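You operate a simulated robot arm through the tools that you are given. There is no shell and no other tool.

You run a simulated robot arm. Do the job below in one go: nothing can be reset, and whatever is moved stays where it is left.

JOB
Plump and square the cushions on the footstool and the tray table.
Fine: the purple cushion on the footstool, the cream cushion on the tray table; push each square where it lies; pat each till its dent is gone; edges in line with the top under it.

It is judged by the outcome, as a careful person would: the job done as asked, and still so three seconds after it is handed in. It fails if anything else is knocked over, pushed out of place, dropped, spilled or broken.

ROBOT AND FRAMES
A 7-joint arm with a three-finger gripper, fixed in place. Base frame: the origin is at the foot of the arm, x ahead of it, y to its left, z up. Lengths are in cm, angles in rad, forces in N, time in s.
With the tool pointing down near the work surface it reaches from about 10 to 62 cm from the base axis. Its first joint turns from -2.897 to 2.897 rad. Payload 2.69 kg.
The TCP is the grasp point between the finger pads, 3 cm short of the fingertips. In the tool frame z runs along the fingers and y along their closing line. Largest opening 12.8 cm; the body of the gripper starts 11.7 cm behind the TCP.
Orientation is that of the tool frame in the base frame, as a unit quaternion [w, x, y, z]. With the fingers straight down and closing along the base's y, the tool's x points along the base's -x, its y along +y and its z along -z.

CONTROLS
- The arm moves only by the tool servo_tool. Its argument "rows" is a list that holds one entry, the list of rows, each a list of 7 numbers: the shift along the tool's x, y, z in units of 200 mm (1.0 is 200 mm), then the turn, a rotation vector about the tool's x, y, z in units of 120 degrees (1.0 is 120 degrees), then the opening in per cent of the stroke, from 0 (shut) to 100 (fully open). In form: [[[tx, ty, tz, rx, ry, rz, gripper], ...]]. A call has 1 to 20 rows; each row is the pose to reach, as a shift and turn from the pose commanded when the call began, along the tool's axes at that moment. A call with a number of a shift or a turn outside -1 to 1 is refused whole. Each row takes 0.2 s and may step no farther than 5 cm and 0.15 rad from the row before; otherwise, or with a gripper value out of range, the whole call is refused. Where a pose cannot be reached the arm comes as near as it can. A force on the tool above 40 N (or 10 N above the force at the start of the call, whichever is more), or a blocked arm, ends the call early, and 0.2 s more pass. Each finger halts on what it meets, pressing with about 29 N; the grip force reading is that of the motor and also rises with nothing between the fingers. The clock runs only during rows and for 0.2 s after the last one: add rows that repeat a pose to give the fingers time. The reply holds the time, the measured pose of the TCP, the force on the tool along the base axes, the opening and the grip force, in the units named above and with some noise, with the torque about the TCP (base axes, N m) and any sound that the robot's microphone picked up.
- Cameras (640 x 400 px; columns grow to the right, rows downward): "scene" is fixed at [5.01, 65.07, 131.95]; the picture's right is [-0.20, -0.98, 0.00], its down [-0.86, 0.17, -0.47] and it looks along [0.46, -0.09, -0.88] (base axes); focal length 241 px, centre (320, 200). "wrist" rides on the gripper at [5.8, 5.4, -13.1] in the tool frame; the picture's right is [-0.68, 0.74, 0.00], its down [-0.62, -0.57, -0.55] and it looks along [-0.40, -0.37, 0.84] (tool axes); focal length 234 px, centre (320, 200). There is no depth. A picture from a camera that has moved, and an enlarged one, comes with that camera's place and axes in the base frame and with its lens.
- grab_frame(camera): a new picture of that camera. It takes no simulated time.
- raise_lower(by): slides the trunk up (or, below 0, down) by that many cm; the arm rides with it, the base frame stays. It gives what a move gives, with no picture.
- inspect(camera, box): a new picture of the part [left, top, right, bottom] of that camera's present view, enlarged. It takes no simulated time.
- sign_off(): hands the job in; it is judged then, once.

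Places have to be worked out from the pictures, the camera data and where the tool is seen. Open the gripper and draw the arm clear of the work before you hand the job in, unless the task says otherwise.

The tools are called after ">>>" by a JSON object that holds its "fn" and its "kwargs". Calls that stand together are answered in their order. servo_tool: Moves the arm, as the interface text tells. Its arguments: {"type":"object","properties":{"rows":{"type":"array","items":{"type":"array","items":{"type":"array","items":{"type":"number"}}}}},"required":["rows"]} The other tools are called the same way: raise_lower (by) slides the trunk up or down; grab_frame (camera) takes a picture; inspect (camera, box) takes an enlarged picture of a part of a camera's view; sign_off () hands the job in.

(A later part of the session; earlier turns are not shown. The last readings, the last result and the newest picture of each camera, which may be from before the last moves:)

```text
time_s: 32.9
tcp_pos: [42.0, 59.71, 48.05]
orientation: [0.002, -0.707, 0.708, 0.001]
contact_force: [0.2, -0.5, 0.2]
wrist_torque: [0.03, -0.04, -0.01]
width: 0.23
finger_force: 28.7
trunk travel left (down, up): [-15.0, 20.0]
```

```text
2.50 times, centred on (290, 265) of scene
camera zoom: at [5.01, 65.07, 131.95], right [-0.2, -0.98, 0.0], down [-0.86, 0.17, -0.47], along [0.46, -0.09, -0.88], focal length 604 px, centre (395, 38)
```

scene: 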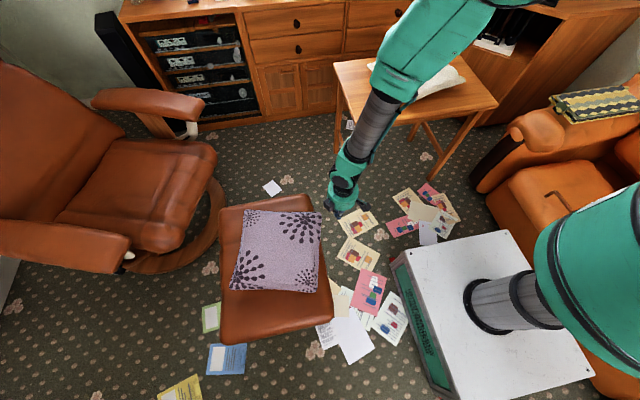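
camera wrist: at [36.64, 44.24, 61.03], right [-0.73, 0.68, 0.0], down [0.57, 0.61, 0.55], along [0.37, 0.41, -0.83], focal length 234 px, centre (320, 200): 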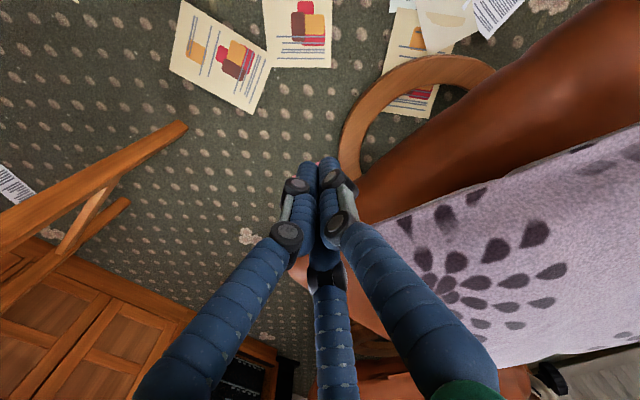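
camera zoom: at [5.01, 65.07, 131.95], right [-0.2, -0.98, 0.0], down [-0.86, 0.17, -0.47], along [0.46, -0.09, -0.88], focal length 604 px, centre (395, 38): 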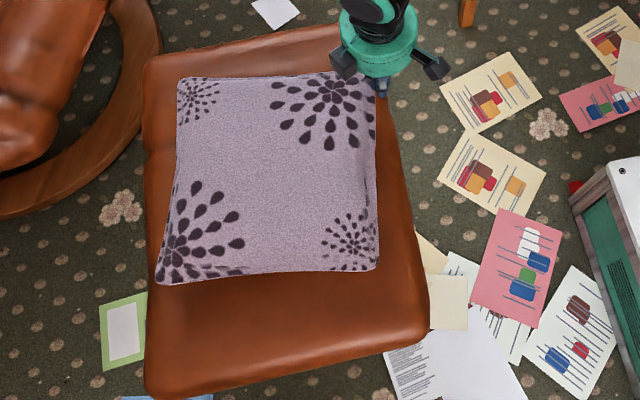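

The push turned it to about 8.5° with the centre at (33.6, 78.2), close to where it lay at first. I back off, shift to x≈44.3 nearer the corner and push a further 2 cm.

>>> {"fn": "servo_tool", "kwargs": {"rows": [[[0.1, 0, 0, 0, 0, 0, 0], [0.1, -0.06, 0, 0, 0, 0, 0], [0.1, -0.115, 0, 0, 0, 0, 0], [0.05, -0.115, 0, 0, 0, 0, 0], [0.02, -0.115, 0, 0, 0, 0, 0], [-0.02, -0.115, 0, 0, 0, 0, 0], [-0.05, -0.115, 0, 0, 0, 0, 0], [-0.08, -0.115, 0, 0, 0, 0, 0], [-0.08, -0.115, 0, 0, 0, 0, 0]]]}}

>>> {"fn": "inspect", "kwargs": {"camera": "scene", "box": [205, 185, 375, 345]}}

```text
time_s: 34.9
tcp_pos: [44.29, 61.34, 48.12]
orientation: [0.002, -0.707, 0.707, 0.001]
contact_force: [-0.3, -1.0, -0.2]
wrist_torque: [-0.01, 0.02, -0.01]
width: 0.21
finger_force: 28.4
trunk travel left (down, up): [-15.0, 20.0]
```

```text
2.50 times, centred on (290, 265) of scene
camera zoom: at [5.01, 65.07, 131.95], right [-0.2, -0.98, 0.0], down [-0.86, 0.17, -0.47], along [0.46, -0.09, -0.88], focal length 604 px, centre (395, 38)
```

zoom: 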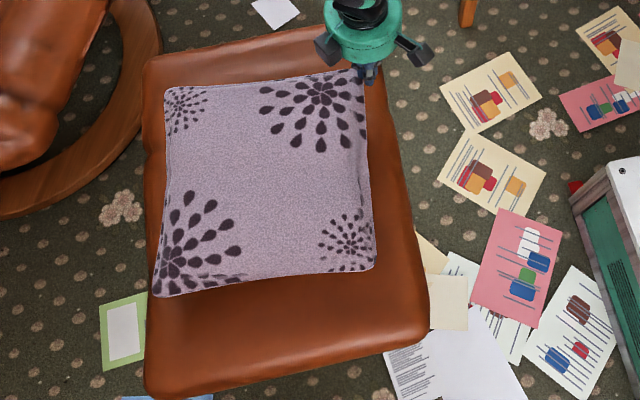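

It is now about 5.7° off with the centre at (33, 79.3). The rest I take by pushing +x on the low-x face near its robot-side end, so I bring the tool around the near side to about (11, 55).

>>> {"fn": "servo_tool", "kwargs": {"rows": [[[0.15, 0, 0, 0, 0, 0, 0], [0.32, 0, 0, 0, 0, 0, 0], [0.32, 0.2, 0, 0, 0, 0, 0], [0.32, 0.4, 0, 0, 0, 0, 0], [0.32, 0.6, 0, 0, 0, 0, 0], [0.32, 0.8, 0, 0, 0, 0, 0], [0.32, 1.0, 0, 0, 0, 0, 0]]]}}

>>> {"fn": "servo_tool", "kwargs": {"rows": [[[0, 0.2, 0, 0, 0, 0, 0], [0, 0.4, 0, 0, 0, 0, 0], [0, 0.6, 0, 0, 0, 0, 0], [0, 0.66, 0, 0, 0, 0, 0], [0, 0.66, 0, 0, 0, 0, 0]]]}}

>>> {"fn": "grab_frame", "kwargs": {"camera": "scene"}}

```text
time_s: 36.5
tcp_pos: [24.17, 55.0, 48.04]
orientation: [0.002, -0.706, 0.708, 0.002]
contact_force: [-0.1, -0.4, 0.7]
wrist_torque: [-0.03, 0.04, 0.0]
width: 0.21
finger_force: 29.1
trunk travel left (down, up): [-15.0, 20.0]
```

```text
time_s: 37.7
tcp_pos: [11.06, 54.97, 48.11]
orientation: [0.003, -0.707, 0.708, 0.002]
contact_force: [-0.3, 1.0, 0.1]
wrist_torque: [0.0, 0.02, 0.0]
width: 0.22
finger_force: 28.8
trunk travel left (down, up): [-15.0, 20.0]
```

```text
taken
```

scene: 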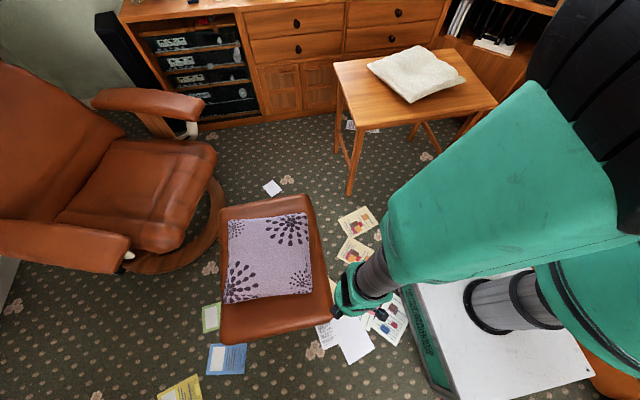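

The tool is clear of the stool's corner. I move it to y≈68.5 alongside the low-x face and then push +x to about 17.4.

>>> {"fn": "servo_tool", "kwargs": {"rows": [[[-0.2, 0, 0, 0, 0, 0, 0], [-0.4, 0, 0, 0, 0, 0, 0], [-0.6, 0, 0, 0, 0, 0, 0], [-0.675, 0, 0, 0, 0, 0, 0], [-0.675, -0.1, 0, 0, 0, 0, 0], [-0.675, -0.18, 0, 0, 0, 0, 0], [-0.675, -0.22, 0, 0, 0, 0, 0], [-0.675, -0.26, 0, 0, 0, 0, 0], [-0.675, -0.29, 0, 0, 0, 0, 0], [-0.675, -0.32, 0, 0, 0, 0, 0], [-0.675, -0.32, 0, 0, 0, 0, 0]]]}}

>>> {"fn": "inspect", "kwargs": {"camera": "scene", "box": [205, 185, 375, 345]}}

>>> {"fn": "grab_frame", "kwargs": {"camera": "wrist"}}

```text
time_s: 40.1
tcp_pos: [17.58, 68.48, 48.11]
orientation: [0.002, -0.707, 0.707, 0.001]
contact_force: [-0.4, 0.5, 0.2]
wrist_torque: [0.01, 0.01, -0.02]
width: 0.24
finger_force: 29.4
trunk travel left (down, up): [-15.0, 20.0]
```

```text
2.50 times, centred on (290, 265) of scene
camera zoom: at [5.01, 65.07, 131.95], right [-0.2, -0.98, 0.0], down [-0.86, 0.17, -0.47], along [0.46, -0.09, -0.88], focal length 604 px, centre (395, 38)
```

zoom: 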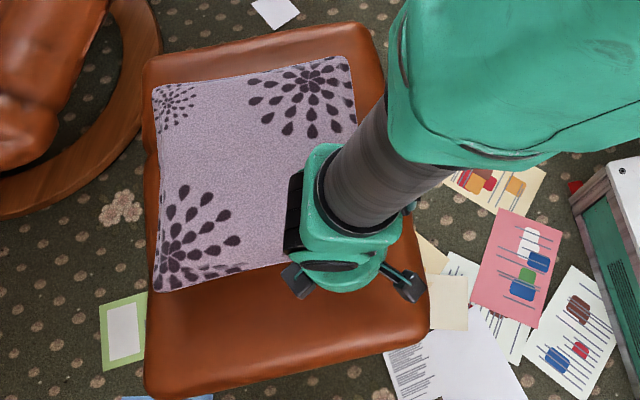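

```text
taken
camera wrist: at [12.15, 62.63, 61.12], right [-0.73, 0.68, 0.0], down [0.57, 0.61, 0.55], along [0.37, 0.41, -0.83], focal length 234 px, centre (320, 200)
```

wrist: 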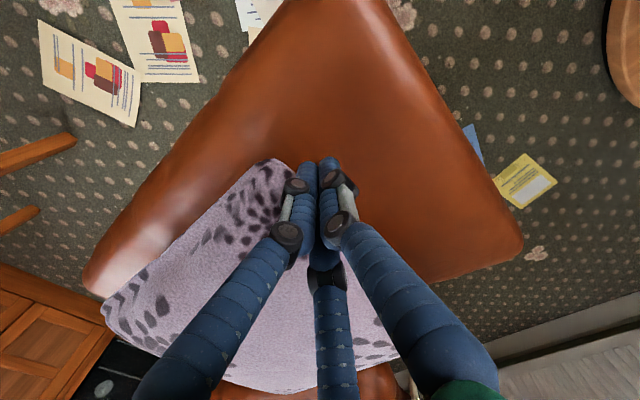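

The cushion now looks nearly square, with its centre around (34.5, 79.7). I back off in -x, lift and swing away to check it unobstructed.

>>> {"fn": "servo_tool", "kwargs": {"rows": [[[0, 0.1, 0, 0, 0, 0, 0], [0, 0.25, 0, 0, 0, 0, 0], [0, 0.25, -0.2, 0, 0, 0, 0], [0, 0.25, -0.4, 0, 0, 0, 0], [0, 0.25, -0.6, 0, 0, 0, 0], [0.2, 0.25, -0.7, 0, 0, 0, 0], [0.4, 0.25, -0.8, 0, 0, 0, 0], [0.6, 0.25, -0.8, 0, 0, 0, 0], [0.8, 0.25, -0.8, 0, 0, 0, 0]]]}}

>>> {"fn": "inspect", "kwargs": {"camera": "scene", "box": [205, 185, 375, 345]}}

>>> {"fn": "grab_frame", "kwargs": {"camera": "wrist"}}

```text
time_s: 42.1
tcp_pos: [12.41, 52.35, 64.06]
orientation: [0.004, -0.707, 0.708, 0.002]
contact_force: [0.6, -0.4, 0.2]
wrist_torque: [-0.04, 0.01, 0.01]
width: 0.22
finger_force: 28.9
trunk travel left (down, up): [-15.0, 20.0]
```

```text
2.50 times, centred on (290, 265) of scene
camera zoom: at [5.01, 65.07, 131.95], right [-0.2, -0.98, 0.0], down [-0.86, 0.17, -0.47], along [0.46, -0.09, -0.88], focal length 604 px, centre (395, 38)
```

zoom: 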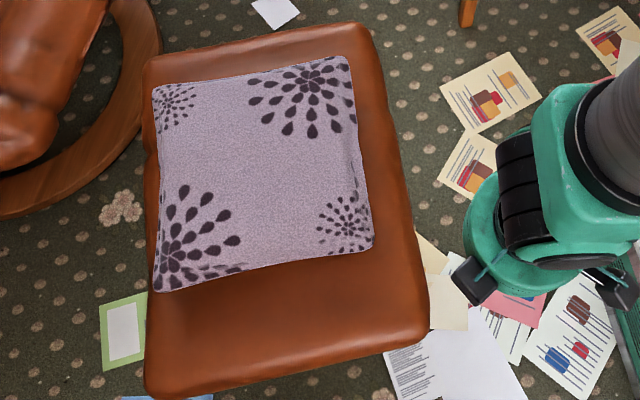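

```text
taken
camera wrist: at [7.01, 46.57, 77.13], right [-0.74, 0.68, 0.0], down [0.57, 0.61, 0.55], along [0.37, 0.41, -0.83], focal length 234 px, centre (320, 200)
```

wrist: 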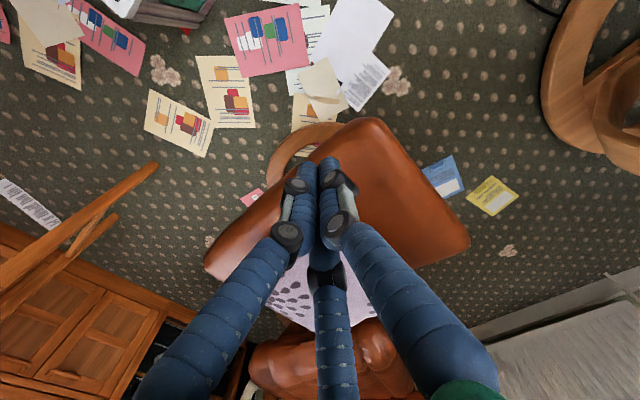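

The cushion now lies within about 1° of the stool's edges, close to its original spot. I open the fingers and take a wrist view to judge whether the dent is gone.

>>> {"fn": "servo_tool", "kwargs": {"rows": [[[0, -0.15, -0.1, 0, 0, 0, 50], [-0.1, -0.3, -0.2, 0, 0, 0, 100], [-0.2, -0.5, -0.2, 0, 0, 0, 100], [-0.3, -0.7, -0.2, 0, 0, 0, 100], [-0.3, -0.7, -0.2, 0, 0, 0, 100]]]}}

>>> {"fn": "inspect", "kwargs": {"camera": "wrist", "box": [190, 20, 460, 270]}}

>>> {"fn": "inspect", "kwargs": {"camera": "scene", "box": [215, 200, 315, 310]}}

```text
time_s: 43.3
tcp_pos: [26.51, 58.35, 68.1]
orientation: [0.003, -0.706, 0.708, 0.002]
contact_force: [-0.3, -0.5, 0.1]
wrist_torque: [-0.03, 0.03, -0.03]
width: 12.77
finger_force: 0.1
trunk travel left (down, up): [-15.0, 20.0]
```

```text
1.60 times, centred on (325, 145) of wrist
camera zoom: at [21.13, 52.51, 81.16], right [-0.73, 0.68, 0.0], down [0.57, 0.61, 0.55], along [0.37, 0.41, -0.83], focal length 375 px, centre (312, 288)
```

zoom: 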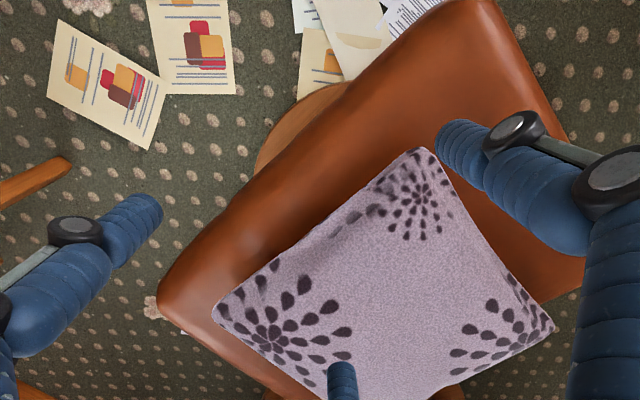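

```text
3.64 times, centred on (265, 255) of scene
camera zoom: at [5.01, 65.07, 131.95], right [-0.2, -0.98, 0.0], down [-0.86, 0.17, -0.47], along [0.46, -0.09, -0.88], focal length 878 px, centre (520, 0)
```

zoom: 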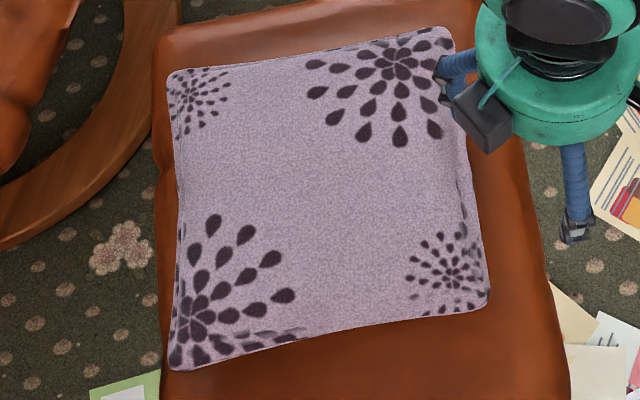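

The top looks full and even from above. I tilt the wrist to see it at a shallower angle, since that would show any leftover hollow.

>>> {"fn": "servo_tool", "kwargs": {"rows": [[[0.06, 0, 0.05, -0.04, 0.043, 0, 100], [0.12, 0, 0.15, -0.08, 0.087, 0, 100], [0.2, 0, 0.25, -0.12, 0.13, 0, 100], [0.25, 0, 0.35, -0.16, 0.173, 0, 100], [0.25, 0, 0.45, -0.198, 0.216, 0, 100], [0.25, 0, 0.5, -0.198, 0.216, 0, 100], [0.25, 0, 0.5, -0.198, 0.216, 0, 100]]]}}

>>> {"fn": "grab_frame", "kwargs": {"camera": "wrist"}}

```text
time_s: 44.9
tcp_pos: [26.48, 53.44, 58.12]
orientation: [-0.298, -0.675, 0.675, -0.012]
contact_force: [0.6, -0.1, -0.2]
wrist_torque: [0.01, 0.03, 0.0]
width: 12.8
finger_force: 0.1
trunk travel left (down, up): [-15.0, 20.0]
```

```text
taken
camera wrist: at [27.15, 54.19, 73.34], right [-0.73, 0.68, 0.0], down [0.68, 0.73, -0.03], along [-0.02, -0.02, -1.0], focal length 234 px, centre (320, 200)
```

wrist: 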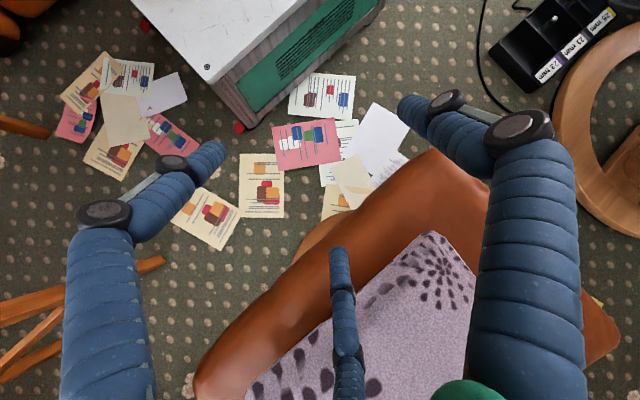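

That tilted the view the wrong way, because this camera is mounted upside down. I turn the other way by 70° about the same axis, keeping the TCP in place.

>>> {"fn": "servo_tool", "kwargs": {"rows": [[[0, 0, 0, 0.04, -0.0436, 0, 100], [0, 0, 0, 0.085, -0.0927, 0, 100], [0, 0, 0, 0.13, -0.1418, 0, 100], [0, 0, 0, 0.175, -0.191, 0, 100], [0, 0, 0, 0.22, -0.24, 0, 100], [0, 0, 0, 0.265, -0.289, 0, 100], [0, 0, 0, 0.31, -0.338, 0, 100], [0, 0, 0, 0.355, -0.387, 0, 100], [0, 0, 0, 0.396, -0.432, 0, 100], [0, 0, 0, 0.396, -0.432, 0, 100]]]}}

>>> {"fn": "grab_frame", "kwargs": {"camera": "wrist"}}

```text
time_s: 47.1
tcp_pos: [26.72, 53.38, 58.08]
orientation: [0.305, -0.667, 0.68, 0.012]
contact_force: [-1.1, 2.8, 0.2]
wrist_torque: [-0.25, -0.17, -0.1]
width: 12.79
finger_force: 0.1
out of reach, approached as far as the arm can: row 7, 8
trunk travel left (down, up): [-15.0, 20.0]
```

```text
taken
camera wrist: at [17.02, 43.2, 64.1], right [-0.72, 0.69, 0.0], down [0.25, 0.26, 0.93], along [0.64, 0.68, -0.36], focal length 234 px, centre (320, 200)
```

wrist: 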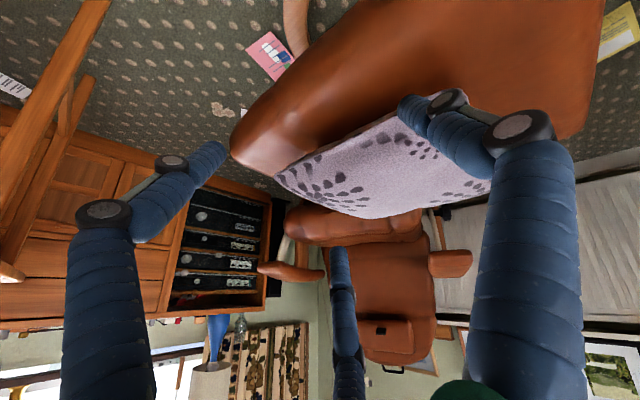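

I enlarge this shallow view, which is upside down, to judge the cushion's profile.

>>> {"fn": "inspect", "kwargs": {"camera": "wrist", "box": [255, 75, 505, 235]}}

```text
2.50 times, centred on (380, 155) of wrist
camera zoom: at [17.02, 43.2, 64.1], right [-0.72, 0.69, 0.0], down [0.25, 0.26, 0.93], along [0.64, 0.68, -0.36], focal length 585 px, centre (170, 312)
```

zoom: 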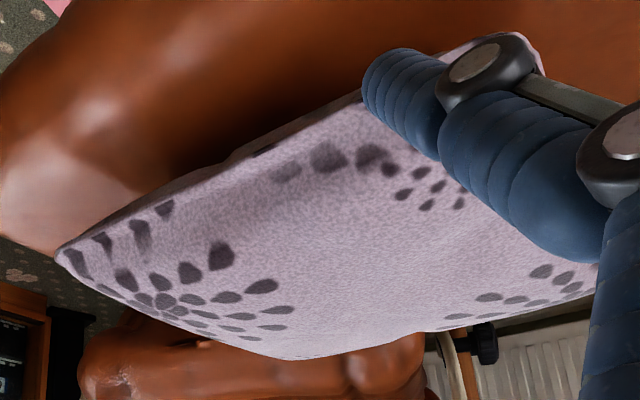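

No hollow stands out, but I cannot rule one out from this view. I go back to tool-down and pat the centre gently, watching for any further change.

>>> {"fn": "servo_tool", "kwargs": {"rows": [[[0, 0, -0.05, -0.04, 0.0436, 0, 100], [0, 0, -0.1, -0.08, 0.087, 0, 60], [0, 0, -0.15, -0.12, 0.131, 0, 30], [0, 0, -0.2, -0.16, 0.175, 0, 0], [0, 0, -0.2, -0.2, 0.216, 0, 0], [0, 0, -0.2, -0.2, 0.216, 0, 0]]]}}

```text
time_s: 48.7
tcp_pos: [25.93, 53.97, 64.23]
orientation: [0.024, -0.706, 0.708, 0.013]
contact_force: [-0.5, -1.9, 0.6]
wrist_torque: [0.16, -0.06, -0.01]
width: 0.21
finger_force: 29.1
out of reach, approached as far as the arm can: row 5
trunk travel left (down, up): [-15.0, 20.0]
stopped in row 6: the arm was blocked; the commanded pose is now the measured one
```

The arm reports that it was blocked, so I look before moving on.

>>> {"fn": "grab_frame", "kwargs": {"camera": "scene"}}

>>> {"fn": "grab_frame", "kwargs": {"camera": "wrist"}}

```text
taken
```

scene: 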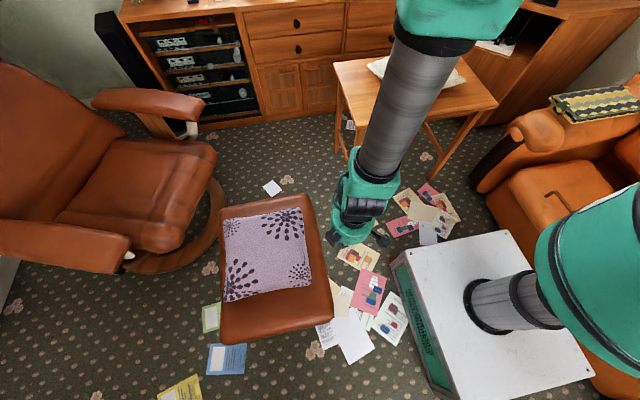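

```text
taken
camera wrist: at [20.33, 47.58, 76.77], right [-0.74, 0.68, 0.02], down [0.56, 0.59, 0.59], along [0.39, 0.45, -0.81], focal length 234 px, centre (320, 200)
```

wrist: 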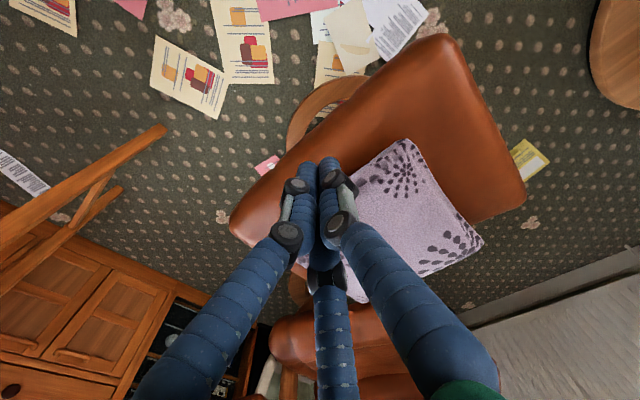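

Nothing was touched; it looks like a joint limit after the change of elbow pose. I straighten the small tilt and move over the cushion's centre.

>>> {"fn": "servo_tool", "kwargs": {"rows": [[[-0.1, -0.05, -0.03, 0, 0.01, 0, 0], [-0.25, -0.1, -0.03, -0.004, 0.02, 0, 0], [-0.45, -0.2, -0.03, -0.0075, 0.025, 0, 0], [-0.65, -0.3, -0.03, -0.0075, 0.025, 0, 0], [-0.8, -0.4, -0.03, -0.0075, 0.025, 0, 0], [-0.8, -0.4, -0.03, -0.0075, 0.025, 0, 0]]]}}

```text
time_s: 50.1
tcp_pos: [33.95, 69.94, 65.38]
orientation: [-0.002, -0.706, 0.708, -0.002]
contact_force: [0.4, 0.2, 0.1]
wrist_torque: [-0.05, 0.04, 0.02]
width: 0.21
finger_force: 29.4
out of reach, approached as far as the arm can: row 1, 2
trunk travel left (down, up): [-15.0, 20.0]
```

The tilt is gone. I go over the centre and descend to just above the expected contact height.

>>> {"fn": "servo_tool", "kwargs": {"rows": [[[-0.2, -0.02, 0.05, 0, 0, 0, 0], [-0.4, -0.03, 0.1, 0, 0, 0, 0], [-0.49, -0.03, 0.25, 0, 0, 0, 0], [-0.49, -0.03, 0.4, 0, 0, 0, 0], [-0.49, -0.03, 0.5, 0, 0, 0, 0], [-0.49, -0.03, 0.55, 0, 0, 0, 0], [-0.49, -0.03, 0.57, 0, 0, 0, 0], [-0.49, -0.03, 0.59, 0, 0, 0, 0], [-0.49, -0.03, 0.59, 0, 0, 0, 0]]]}}

```text
time_s: 52.1
tcp_pos: [34.58, 79.75, 53.41]
orientation: [-0.003, -0.706, 0.708, -0.002]
contact_force: [-0.5, 0.0, -0.4]
wrist_torque: [0.02, 0.01, 0.02]
width: 0.21
finger_force: 29.0
trunk travel left (down, up): [-15.0, 20.0]
```

I am just above the surface. I pat straight down about 8 mm and read the force.

>>> {"fn": "servo_tool", "kwargs": {"rows": [[[0, 0, 0.01, 0, 0, 0, 0], [0, 0, 0.02, 0, 0, 0, 0], [0, 0, 0.03, 0, 0, 0, 0], [0, 0, 0.035, 0, 0, 0, 0], [0, 0, 0.04, 0, 0, 0, 0]]]}}

>>> {"fn": "servo_tool", "kwargs": {"rows": [[[0, 0, -0.05, 0, 0, 0, 0], [0, 0, -0.05, 0, 0, 0, 0], [0, 0, -0.02, 0, 0, 0, 0], [0, 0, 0.0, 0, 0, 0, 0], [0, 0, -0.05, 0, 0, 0, 0], [0, 0, -0.2, 0, 0, 0, 0], [0, 0, -0.4, 0, 0, 0, 0]]]}}

>>> {"fn": "inspect", "kwargs": {"camera": "scene", "box": [205, 185, 375, 345]}}

```text
time_s: 53.3
tcp_pos: [34.5, 79.55, 52.73]
orientation: [-0.002, -0.707, 0.708, -0.001]
contact_force: [-0.8, -7.3, 10.7]
wrist_torque: [-0.06, -0.05, -0.02]
width: 0.6
finger_force: 29.0
trunk travel left (down, up): [-15.0, 20.0]
```

```text
time_s: 54.9
tcp_pos: [34.46, 79.51, 60.65]
orientation: [-0.004, -0.706, 0.708, -0.001]
contact_force: [0.8, -0.8, -1.0]
wrist_torque: [0.04, -0.04, 0.02]
width: 0.24
finger_force: 29.1
trunk travel left (down, up): [-15.0, 20.0]
```

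```text
2.50 times, centred on (290, 265) of scene
camera zoom: at [5.01, 65.07, 131.95], right [-0.2, -0.98, 0.0], down [-0.86, 0.17, -0.47], along [0.46, -0.09, -0.88], focal length 604 px, centre (395, 38)
```

zoom: 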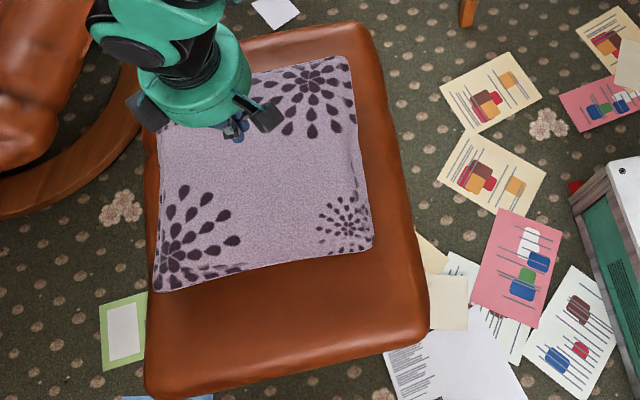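

The cushion keeps its place and look after the pat, so the purple one is done. I lift well clear and head for the tray table.

>>> {"fn": "servo_tool", "kwargs": {"rows": [[[0, 0, -0.2, 0, 0, 0, 0], [0, 0, -0.4, 0, 0, 0, 0], [0.1, 0, -0.6, 0, 0, 0, 0], [0.25, 0, -0.75, 0, 0, 0, 0], [0.4, 0, -0.9, 0, 0, 0, 0], [0.55, 0, -1.0, 0, 0, 0, 0], [0.75, 0, -1.0, 0, 0, 0, 0], [0.95, 0, -1.0, 0, 0, 0, 0]]]}}

>>> {"fn": "servo_tool", "kwargs": {"rows": [[[0.1, -0.1, -0.1, 0, 0, 0.07, 0], [0.2, -0.2, -0.2, 0, 0, 0.14, 0], [0.3, -0.3, -0.3, 0, 0, 0.21, 0], [0.4, -0.4, -0.4, 0, 0, 0.28, 0], [0.5, -0.5, -0.5, 0, 0, 0.35, 0], [0.6, -0.6, -0.5, 0, 0, 0.42, 0], [0.7, -0.7, -0.5, 0, 0, 0.49, 0], [0.75, -0.8, -0.5, 0, 0, 0.56, 0], [0.8, -0.9, -0.5, 0, 0, 0.63, 0], [0.85, -1.0, -0.5, 0, 0, 0.7, 0], [0.9, -1.0, -0.5, 0, 0, 0.75, 0]]]}}

>>> {"fn": "grab_frame", "kwargs": {"camera": "scene"}}

>>> {"fn": "grab_frame", "kwargs": {"camera": "wrist"}}

```text
time_s: 56.7
tcp_pos: [34.57, 60.81, 80.89]
orientation: [-0.002, -0.706, 0.708, -0.001]
contact_force: [0.0, -0.1, -0.5]
wrist_torque: [-0.03, -0.02, 0.02]
width: 0.24
finger_force: 29.1
trunk travel left (down, up): [-15.0, 20.0]
```

```text
time_s: 59.1
tcp_pos: [54.67, 42.8, 90.95]
orientation: [-0.001, 0.002, 1.0, -0.002]
contact_force: [0.1, 0.0, 0.2]
wrist_torque: [-0.01, -0.01, 0.0]
width: 0.2
finger_force: 28.8
trunk travel left (down, up): [-15.0, 20.0]
```

```text
taken
```

scene: 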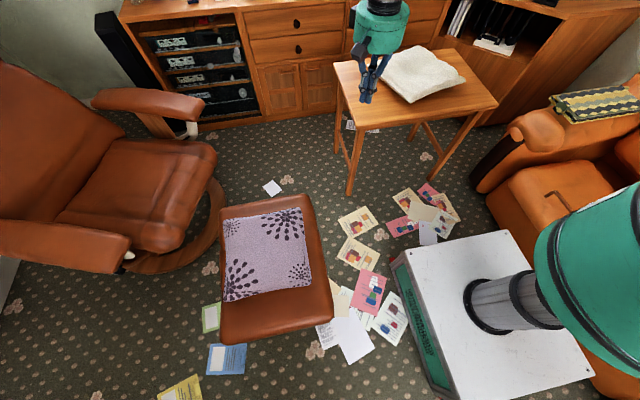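

```text
taken
camera wrist: at [48.82, 48.31, 103.94], right [0.68, 0.73, 0.0], down [0.61, -0.57, 0.55], along [0.4, -0.38, -0.83], focal length 234 px, centre (320, 200)
```

wrist: 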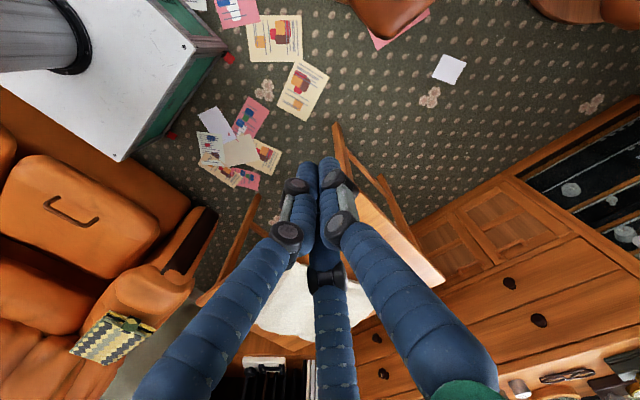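

The purple cushion looks square on its stool. Now I study the cream cushion from the scene camera.

>>> {"fn": "inspect", "kwargs": {"camera": "scene", "box": [325, 30, 505, 145]}}

>>> {"fn": "inspect", "kwargs": {"camera": "scene", "box": [360, 40, 475, 110]}}

```text
3.48 times, centred on (415, 88) of scene
camera zoom: at [5.01, 65.07, 131.95], right [-0.2, -0.98, 0.0], down [-0.86, 0.17, -0.47], along [0.46, -0.09, -0.88], focal length 840 px, centre (-10, 591)
```

zoom: 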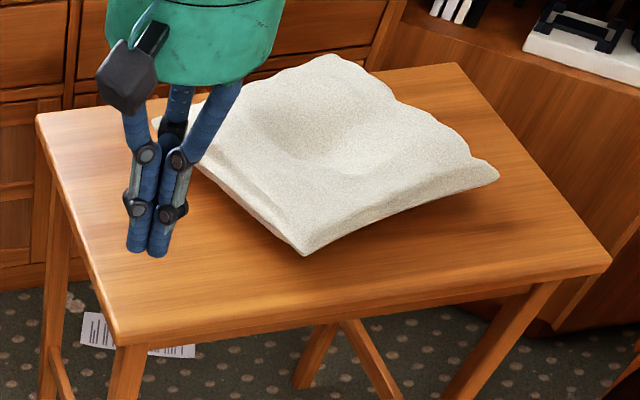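

```text
5.57 times, centred on (418, 75) of scene
camera zoom: at [5.01, 65.07, 131.95], right [-0.2, -0.98, 0.0], down [-0.86, 0.17, -0.47], along [0.46, -0.09, -0.88], focal length 1343 px, centre (-223, 896)
```

zoom: 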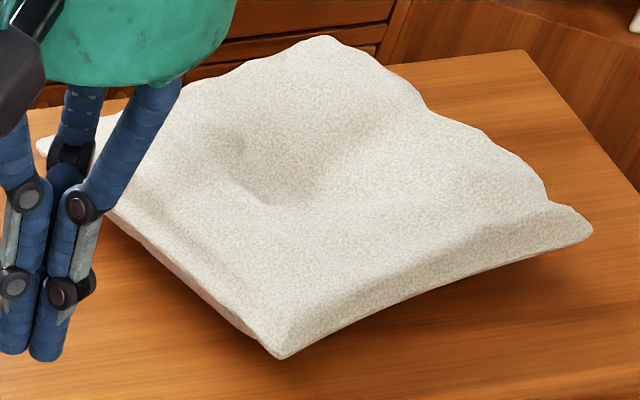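

The dent in the cream cushion is plain here, just left of its middle, near (95, 8). I move to about (70, 20, 88) with open fingers to get a wrist view and fix heights.

>>> {"fn": "servo_tool", "kwargs": {"rows": [[[-0.12, -0.17, 0.02, 0, 0, 0, 50], [-0.24, -0.34, 0.04, 0, 0, 0, 100], [-0.36, -0.51, 0.06, 0, 0, 0, 100], [-0.5, -0.68, 0.08, 0, 0, 0, 100], [-0.63, -0.85, 0.1, 0, 0, 0, 100], [-0.77, -1.0, 0.1, 0, 0, 0, 100], [-0.77, -1.0, 0.1, 0, 0, 0, 100]]]}}

>>> {"fn": "grab_frame", "kwargs": {"camera": "wrist"}}

>>> {"fn": "grab_frame", "kwargs": {"camera": "scene"}}

```text
time_s: 60.7
tcp_pos: [69.92, 22.79, 88.94]
orientation: [0.0, 0.001, 1.0, -0.002]
contact_force: [-0.5, -0.1, 0.3]
wrist_torque: [0.04, 0.01, 0.04]
width: 12.8
finger_force: 0.1
trunk travel left (down, up): [-15.0, 20.0]
```

```text
taken
camera wrist: at [64.07, 28.29, 102.05], right [0.68, 0.74, 0.0], down [0.62, -0.56, 0.55], along [0.4, -0.38, -0.83], focal length 234 px, centre (320, 200)
```

wrist: 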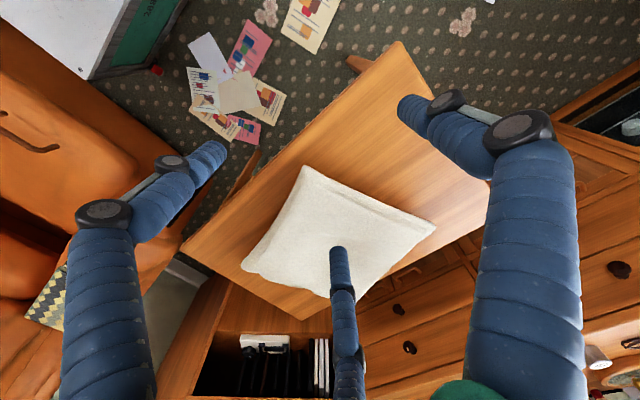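

```text
taken
```

scene: 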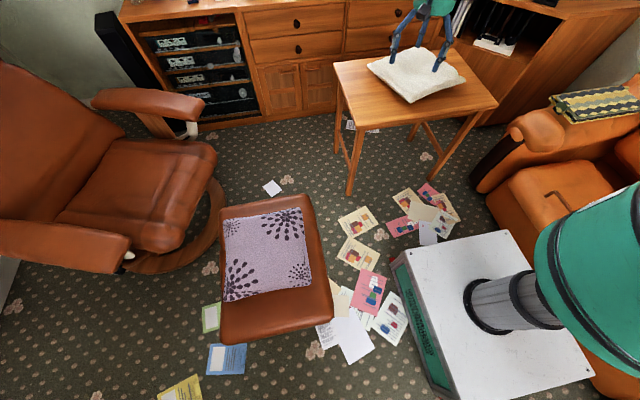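

The table top triangulates to z≈59.5 (x 72–115.5, y −27–37). The cream cushion's centre is near (93.5, 5.5) and it needs about 19° clockwise. I close the fingers and move out above its centre, checking the reach.

>>> {"fn": "servo_tool", "kwargs": {"rows": [[[-0.15, -0.12, 0, 0, 0, 0, 60], [-0.3, -0.25, 0, 0, 0, 0, 20], [-0.45, -0.38, 0, 0, 0, 0, 0], [-0.6, -0.5, 0, 0, 0, 0, 0], [-0.75, -0.63, 0, 0, 0, 0, 0], [-0.9, -0.76, 0, 0, 0, 0, 0], [-0.98, -0.86, 0.0, 0, 0, 0, 0], [-0.98, -0.86, 0.1, 0, 0, 0, 0], [-0.98, -0.86, 0.1, 0, 0, 0, 0]]]}}

>>> {"fn": "grab_frame", "kwargs": {"camera": "scene"}}

>>> {"fn": "grab_frame", "kwargs": {"camera": "wrist"}}

```text
time_s: 62.7
tcp_pos: [89.33, 5.47, 86.91]
orientation: [-0.001, 0.001, 1.0, -0.003]
contact_force: [-0.4, -0.2, -0.6]
wrist_torque: [0.0, 0.0, -0.01]
width: 0.24
finger_force: 28.7
trunk travel left (down, up): [-15.0, 20.0]
```

```text
taken
```

scene: 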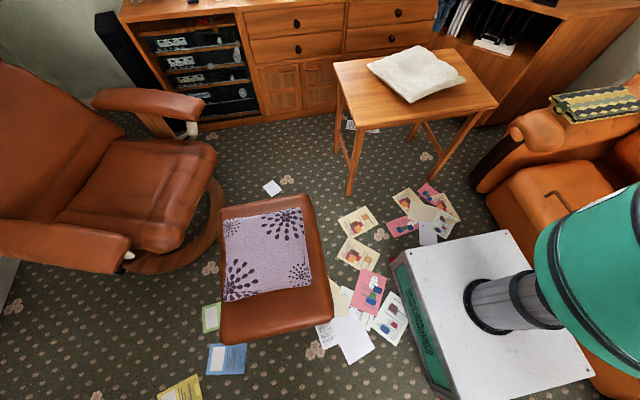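

```text
taken
camera wrist: at [83.69, 11.05, 100.03], right [0.68, 0.74, 0.0], down [0.62, -0.56, 0.55], along [0.4, -0.38, -0.83], focal length 234 px, centre (320, 200)
```

wrist: 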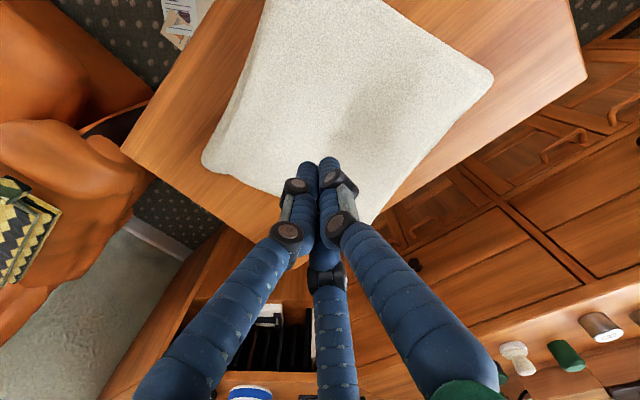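

The arm reaches this far without trouble. The dent's dark spot triangulates to about (93.7, 8.7). I move over it and down to z≈77.

>>> {"fn": "servo_tool", "kwargs": {"rows": [[[-0.1, 0.08, 0.05, 0, 0, 0, 0], [-0.21, 0.16, 0.15, 0, 0, 0, 0], [-0.21, 0.16, 0.3, 0, 0, 0, 0], [-0.21, 0.16, 0.45, 0, 0, 0, 0], [-0.21, 0.16, 0.5, 0, 0, 0, 0], [-0.21, 0.16, 0.5, 0, 0, 0, 0]]]}}

>>> {"fn": "inspect", "kwargs": {"camera": "scene", "box": [325, 30, 505, 145]}}

>>> {"fn": "grab_frame", "kwargs": {"camera": "wrist"}}

```text
time_s: 64.1
tcp_pos: [93.66, 8.63, 77.13]
orientation: [0.001, 0.002, 1.0, -0.003]
contact_force: [-0.1, 1.1, 0.3]
wrist_torque: [0.0, 0.02, 0.01]
width: 0.22
finger_force: 28.7
trunk travel left (down, up): [-15.0, 20.0]
```

```text
3.48 times, centred on (415, 88) of scene
camera zoom: at [5.01, 65.07, 131.95], right [-0.2, -0.98, 0.0], down [-0.86, 0.17, -0.47], along [0.46, -0.09, -0.88], focal length 840 px, centre (-10, 591)
```

zoom: 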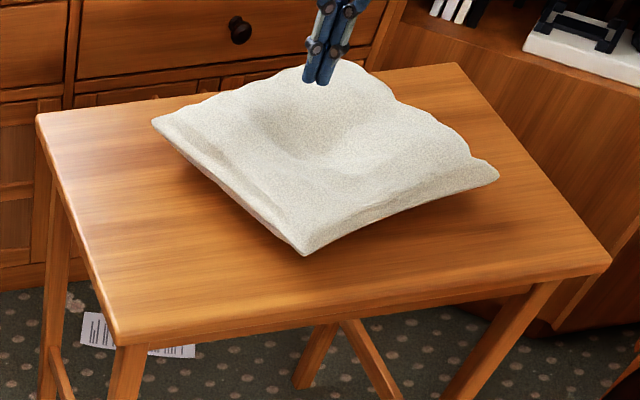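

```text
taken
camera wrist: at [87.81, 14.17, 89.98], right [0.68, 0.74, 0.0], down [0.62, -0.56, 0.55], along [0.4, -0.38, -0.83], focal length 234 px, centre (320, 200)
```

wrist: 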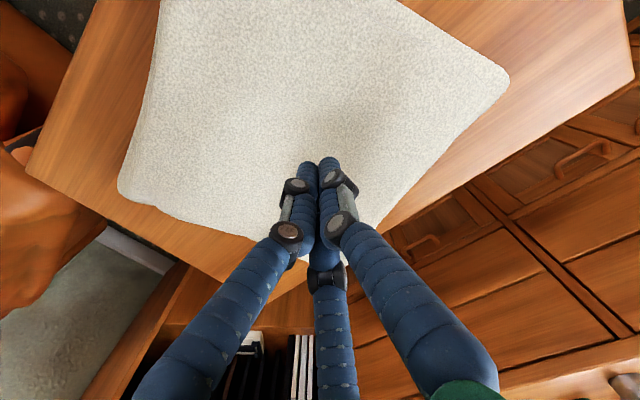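

The cream cushion's hollow is clearly visible under the fingers. I lower toward it, finely near contact.

>>> {"fn": "servo_tool", "kwargs": {"rows": [[[0, 0, 0.05, 0, 0, 0, 0], [0, 0, 0.1, 0, 0, 0, 0], [0, 0, 0.12, 0, 0, 0, 0], [0, 0, 0.14, 0, 0, 0, 0], [0, 0, 0.15, 0, 0, 0, 0]]]}}

```text
time_s: 65.3
tcp_pos: [93.63, 8.6, 74.1]
orientation: [0.0, 0.0, 1.0, -0.003]
contact_force: [-0.3, -0.1, -0.3]
wrist_torque: [0.02, 0.02, 0.01]
width: 0.23
finger_force: 28.4
trunk travel left (down, up): [-15.0, 20.0]
```

Still free at z=74.1. I continue in 2 mm steps.

>>> {"fn": "servo_tool", "kwargs": {"rows": [[[0, 0, 0.01, 0, 0, 0, 0], [0, 0, 0.02, 0, 0, 0, 0], [0, 0, 0.03, 0, 0, 0, 0], [0, 0, 0.04, 0, 0, 0, 0], [0, 0, 0.05, 0, 0, 0, 0]]]}}

```text
time_s: 66.2
tcp_pos: [93.88, 8.74, 73.88]
orientation: [0.003, 0.0, 1.0, -0.002]
contact_force: [3.6, 1.1, 9.6]
wrist_torque: [0.05, -0.03, -0.04]
width: 0.62
finger_force: 29.7
trunk travel left (down, up): [-15.0, 20.0]
stopped in row 4: the force on the tool passed its limit at 43 N (the readings are from after the stop); the commanded pose is now the measured one
```

I felt contact at about z=73.7; that was one pat. I lift off a little and check the shape.

>>> {"fn": "servo_tool", "kwargs": {"rows": [[[0, 0, -0.05, 0, 0, 0, 0], [0, 0, -0.15, 0, 0, 0, 0], [0, 0, -0.15, 0, 0, 0, 0]]]}}

>>> {"fn": "inspect", "kwargs": {"camera": "scene", "box": [325, 30, 505, 145]}}

```text
time_s: 67.0
tcp_pos: [93.74, 8.7, 76.63]
orientation: [0.0, 0.001, 1.0, -0.003]
contact_force: [-0.7, 0.2, 0.2]
wrist_torque: [-0.02, -0.03, -0.02]
width: 0.21
finger_force: 29.2
trunk travel left (down, up): [-15.0, 20.0]
```

```text
3.48 times, centred on (415, 88) of scene
camera zoom: at [5.01, 65.07, 131.95], right [-0.2, -0.98, 0.0], down [-0.86, 0.17, -0.47], along [0.46, -0.09, -0.88], focal length 840 px, centre (-10, 591)
```

zoom: 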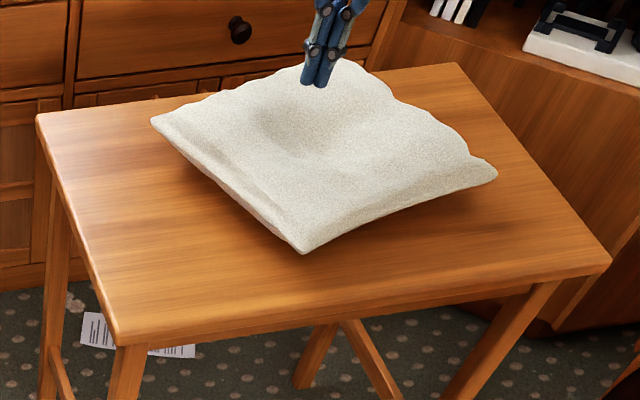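

The hollow looks slightly shallower. I pat again, twice, with softer presses in one call.

>>> {"fn": "servo_tool", "kwargs": {"rows": [[[0, 0, 0.1, 0, 0, 0, 0], [0, 0, 0.13, 0, 0, 0, 0], [0, 0, 0.145, 0, 0, 0, 0], [0, 0, 0.155, 0, 0, 0, 0], [0, 0, 0.1, 0, 0, 0, 0], [0, 0, 0.05, 0, 0, 0, 0], [0, 0, 0.1, 0, 0, 0, 0], [0, 0, 0.13, 0, 0, 0, 0], [0, 0, 0.145, 0, 0, 0, 0], [0, 0, 0.155, 0, 0, 0, 0], [0, 0, 0.1, 0, 0, 0, 0], [0, 0, 0.0, 0, 0, 0, 0]]]}}

>>> {"fn": "inspect", "kwargs": {"camera": "scene", "box": [325, 30, 505, 145]}}

```text
time_s: 69.6
tcp_pos: [93.71, 8.67, 76.61]
orientation: [0.0, 0.002, 1.0, -0.003]
contact_force: [0.5, -0.1, 0.3]
wrist_torque: [-0.01, -0.05, -0.01]
width: 0.2
finger_force: 29.0
trunk travel left (down, up): [-15.0, 20.0]
```

```text
3.48 times, centred on (415, 88) of scene
camera zoom: at [5.01, 65.07, 131.95], right [-0.2, -0.98, 0.0], down [-0.86, 0.17, -0.47], along [0.46, -0.09, -0.88], focal length 840 px, centre (-10, 591)
```

zoom: 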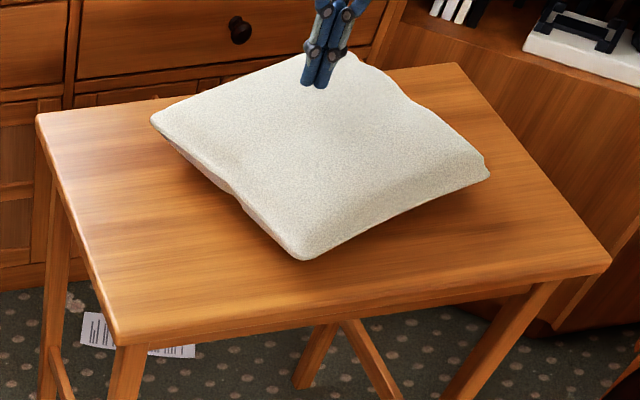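

After the third pat the hollow is gone and the cream cushion looks plump. Before pushing it square I drag it slightly toward -x and -y, so that the later pushes bring it back to its place. First I press down.

>>> {"fn": "servo_tool", "kwargs": {"rows": [[[0, 0, 0.1, 0, 0, 0, 0], [0, 0, 0.13, 0, 0, 0, 0], [0, 0, 0.145, 0, 0, 0, 0], [0, 0, 0.155, 0, 0, 0, 0], [0, 0, 0.155, 0, 0, 0, 0]]]}}

```text
time_s: 70.8
tcp_pos: [93.77, 8.67, 73.8]
orientation: [0.003, 0.0, 1.0, -0.002]
contact_force: [-10.6, 1.1, 30.3]
wrist_torque: [0.18, 0.38, 0.0]
width: 0.6
finger_force: 28.4
trunk travel left (down, up): [-15.0, 20.0]
```

I am pressing with 30 N, so I ease off slightly and drag by (-2, -2.2) cm.

>>> {"fn": "servo_tool", "kwargs": {"rows": [[[0, 0, -0.006, 0, 0, 0, 0], [0.02, -0.022, -0.006, 0, 0, 0, 0], [0.04, -0.044, -0.006, 0, 0, 0, 0], [0.06, -0.066, -0.006, 0, 0, 0, 0], [0.08, -0.088, -0.006, 0, 0, 0, 0], [0.1, -0.11, -0.006, 0, 0, 0, 0], [0.1, -0.11, -0.1, 0, 0, 0, 0], [0.1, -0.11, -0.25, 0, 0, 0, 0]]]}}

>>> {"fn": "inspect", "kwargs": {"camera": "scene", "box": [325, 30, 505, 145]}}

```text
time_s: 72.6
tcp_pos: [91.55, 6.4, 78.25]
orientation: [-0.002, 0.001, 1.0, -0.003]
contact_force: [-0.2, -0.1, -0.4]
wrist_torque: [0.0, 0.0, -0.02]
width: 0.25
finger_force: 29.1
trunk travel left (down, up): [-15.0, 20.0]
```

```text
3.48 times, centred on (415, 88) of scene
camera zoom: at [5.01, 65.07, 131.95], right [-0.2, -0.98, 0.0], down [-0.86, 0.17, -0.47], along [0.46, -0.09, -0.88], focal length 840 px, centre (-10, 591)
```

zoom: 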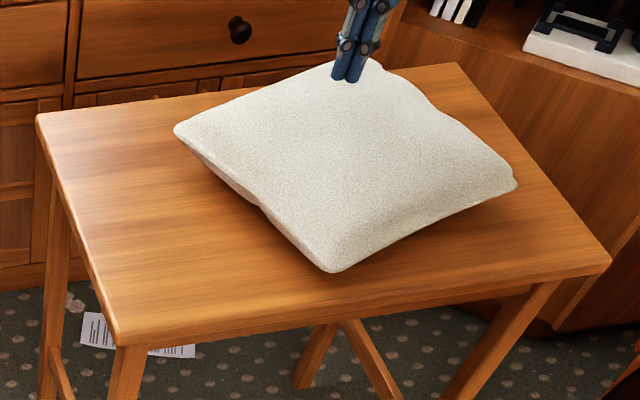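

The cushion is now centred near (92, 3) and turned by about 19.5°. I bring the closed fingers back over the near edge of the table, to about (68.5, 7.5), then lower beside the near face.

>>> {"fn": "servo_tool", "kwargs": {"rows": [[[0.2, 0.01, -0.02, 0, 0, 0, 0], [0.4, 0.02, -0.02, 0, 0, 0, 0], [0.6, 0.03, -0.02, 0, 0, 0, 0], [0.8, 0.04, -0.02, 0, 0, 0, 0], [1.0, 0.055, -0.02, 0, 0, 0, 0]]]}}

>>> {"fn": "servo_tool", "kwargs": {"rows": [[[0.15, 0, 0, 0, 0, 0, 0], [0.15, 0, 0.2, 0, 0, 0, 0], [0.15, 0, 0.4, 0, 0, 0, 0], [0.15, 0, 0.55, 0, 0, 0, 0], [0.15, 0, 0.55, 0, 0, 0, 0]]]}}

>>> {"fn": "inspect", "kwargs": {"camera": "scene", "box": [325, 30, 505, 145]}}

>>> {"fn": "grab_frame", "kwargs": {"camera": "wrist"}}

```text
time_s: 73.8
tcp_pos: [71.88, 7.63, 78.97]
orientation: [0.0, 0.001, 1.0, -0.003]
contact_force: [0.2, -0.9, -1.0]
wrist_torque: [-0.03, 0.06, 0.01]
width: 0.21
finger_force: 29.1
trunk travel left (down, up): [-15.0, 20.0]
```

```text
time_s: 75.0
tcp_pos: [68.9, 7.62, 67.78]
orientation: [0.0, 0.001, 1.0, -0.003]
contact_force: [0.4, -1.0, 0.6]
wrist_torque: [0.03, 0.05, 0.0]
width: 0.22
finger_force: 28.8
trunk travel left (down, up): [-15.0, 20.0]
```

```text
3.48 times, centred on (415, 88) of scene
camera zoom: at [5.01, 65.07, 131.95], right [-0.2, -0.98, 0.0], down [-0.86, 0.17, -0.47], along [0.46, -0.09, -0.88], focal length 840 px, centre (-10, 591)
```

zoom: 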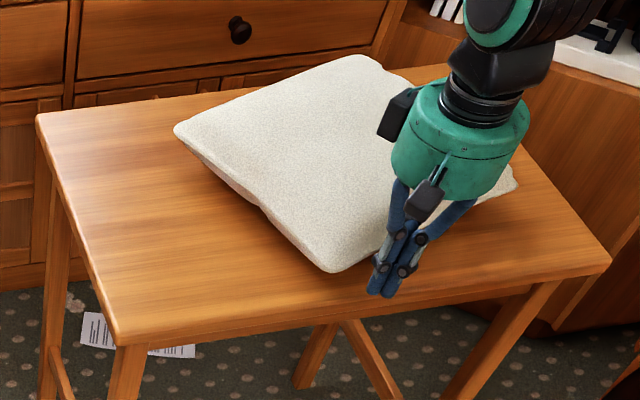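

```text
taken
camera wrist: at [63.03, 13.15, 80.83], right [0.68, 0.74, 0.0], down [0.61, -0.56, 0.55], along [0.4, -0.38, -0.83], focal length 234 px, centre (320, 200)
```

wrist: 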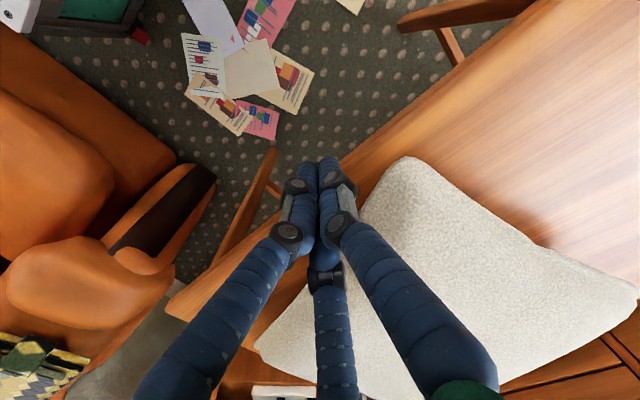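

The cushion's near corner is at about (72.8, 12). I push along its near face's normal, close to that corner, to about (75.8, 10.3).

>>> {"fn": "servo_tool", "kwargs": {"rows": [[[-0.08, 0.03, 0, 0, 0, 0, 0], [-0.14, 0.055, 0, 0, 0, 0, 0], [-0.18, 0.07, 0, 0, 0, 0, 0], [-0.22, 0.085, 0, 0, 0, 0, 0], [-0.26, 0.1, 0, 0, 0, 0, 0], [-0.3, 0.115, 0, 0, 0, 0, 0], [-0.345, 0.135, 0, 0, 0, 0, 0], [-0.345, 0.135, 0, 0, 0, 0, 0]]]}}

>>> {"fn": "inspect", "kwargs": {"camera": "scene", "box": [325, 30, 505, 145]}}

>>> {"fn": "grab_frame", "kwargs": {"camera": "wrist"}}

```text
time_s: 76.8
tcp_pos: [75.8, 10.31, 68.03]
orientation: [0.001, 0.001, 1.0, -0.003]
contact_force: [0.4, 0.6, -0.7]
wrist_torque: [0.0, 0.01, -0.01]
width: 0.24
finger_force: 29.6
trunk travel left (down, up): [-15.0, 20.0]
```

```text
3.48 times, centred on (415, 88) of scene
camera zoom: at [5.01, 65.07, 131.95], right [-0.2, -0.98, 0.0], down [-0.86, 0.17, -0.47], along [0.46, -0.09, -0.88], focal length 840 px, centre (-10, 591)
```

zoom: 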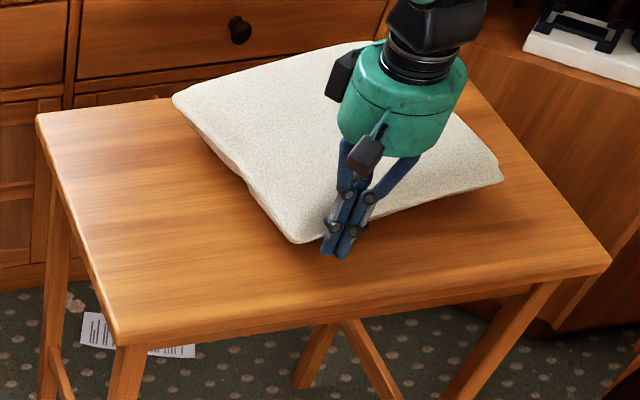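

```text
taken
camera wrist: at [69.92, 15.82, 80.9], right [0.68, 0.74, 0.0], down [0.61, -0.56, 0.55], along [0.4, -0.38, -0.83], focal length 234 px, centre (320, 200)
```

wrist: 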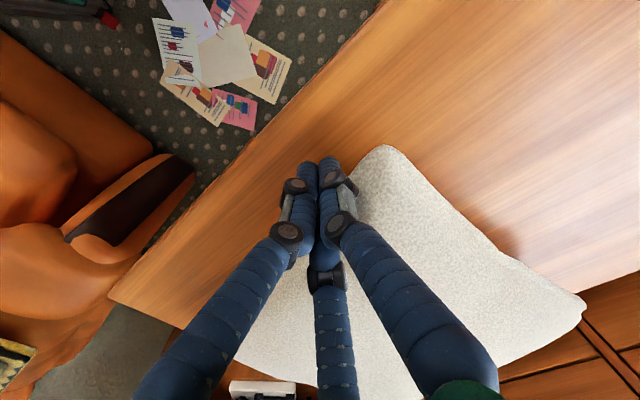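

That turned it to about 10.8°, with the centre near (95.7, 2.7). Next I push +y on the right face near its robot-side corner, so I take the tool around the near side at this height.

>>> {"fn": "servo_tool", "kwargs": {"rows": [[[0.1, 0, 0, 0, 0, 0, 0], [0.28, 0, 0, 0, 0, 0, 0], [0.28, -0.2, 0, 0, 0, 0, 0], [0.28, -0.4, 0, 0, 0, 0, 0], [0.28, -0.6, 0, 0, 0, 0, 0], [0.28, -0.8, 0, 0, 0, 0, 0], [0.28, -1.0, 0, 0, 0, 0, 0]]]}}

>>> {"fn": "servo_tool", "kwargs": {"rows": [[[0, -0.2, 0, 0, 0, 0, 0], [0, -0.4, 0, 0, 0, 0, 0], [0, -0.55, 0, 0, 0, 0, 0], [-0.2, -0.55, 0, 0, 0, 0, 0], [-0.4, -0.55, 0, 0, 0, 0, 0], [-0.6, -0.55, 0, 0, 0, 0, 0], [-0.83, -0.55, 0, 0, 0, 0, 0], [-0.83, -0.55, 0, 0, 0, 0, 0]]]}}

>>> {"fn": "inspect", "kwargs": {"camera": "scene", "box": [325, 30, 505, 145]}}

>>> {"fn": "grab_frame", "kwargs": {"camera": "wrist"}}

```text
time_s: 78.4
tcp_pos: [70.04, -9.55, 67.95]
orientation: [0.001, 0.0, 1.0, -0.002]
contact_force: [-0.8, 0.9, 0.2]
wrist_torque: [-0.05, 0.01, 0.01]
width: 0.19
finger_force: 28.8
trunk travel left (down, up): [-15.0, 20.0]
```

```text
time_s: 80.2
tcp_pos: [86.69, -20.88, 68.0]
orientation: [0.0, 0.002, 1.0, -0.004]
contact_force: [-0.2, 0.3, -0.3]
wrist_torque: [0.04, 0.02, -0.01]
width: 0.22
finger_force: 28.8
trunk travel left (down, up): [-15.0, 20.0]
```

```text
3.48 times, centred on (415, 88) of scene
camera zoom: at [5.01, 65.07, 131.95], right [-0.2, -0.98, 0.0], down [-0.86, 0.17, -0.47], along [0.46, -0.09, -0.88], focal length 840 px, centre (-10, 591)
```

zoom: 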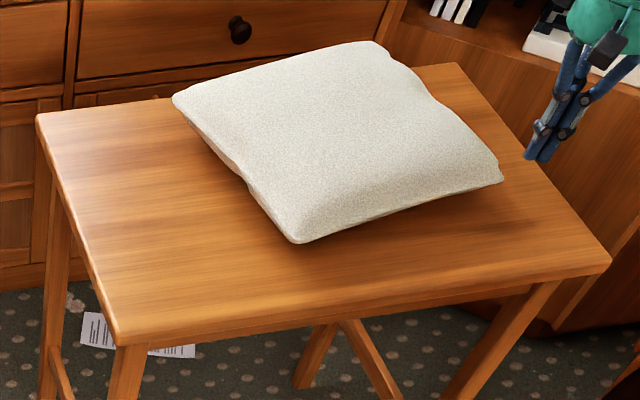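

```text
taken
camera wrist: at [80.81, -15.24, 81.09], right [0.68, 0.74, 0.0], down [0.61, -0.56, 0.55], along [0.4, -0.38, -0.83], focal length 234 px, centre (320, 200)
```

wrist: 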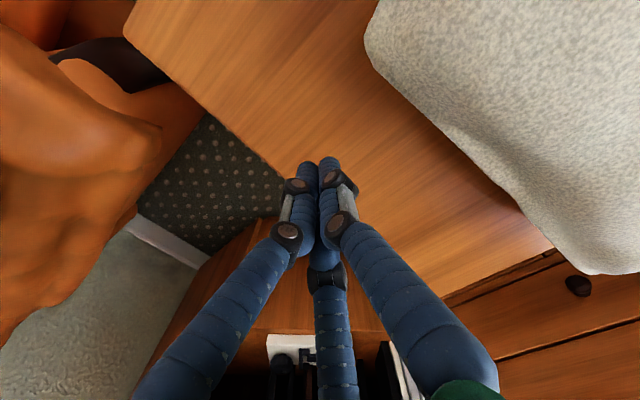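

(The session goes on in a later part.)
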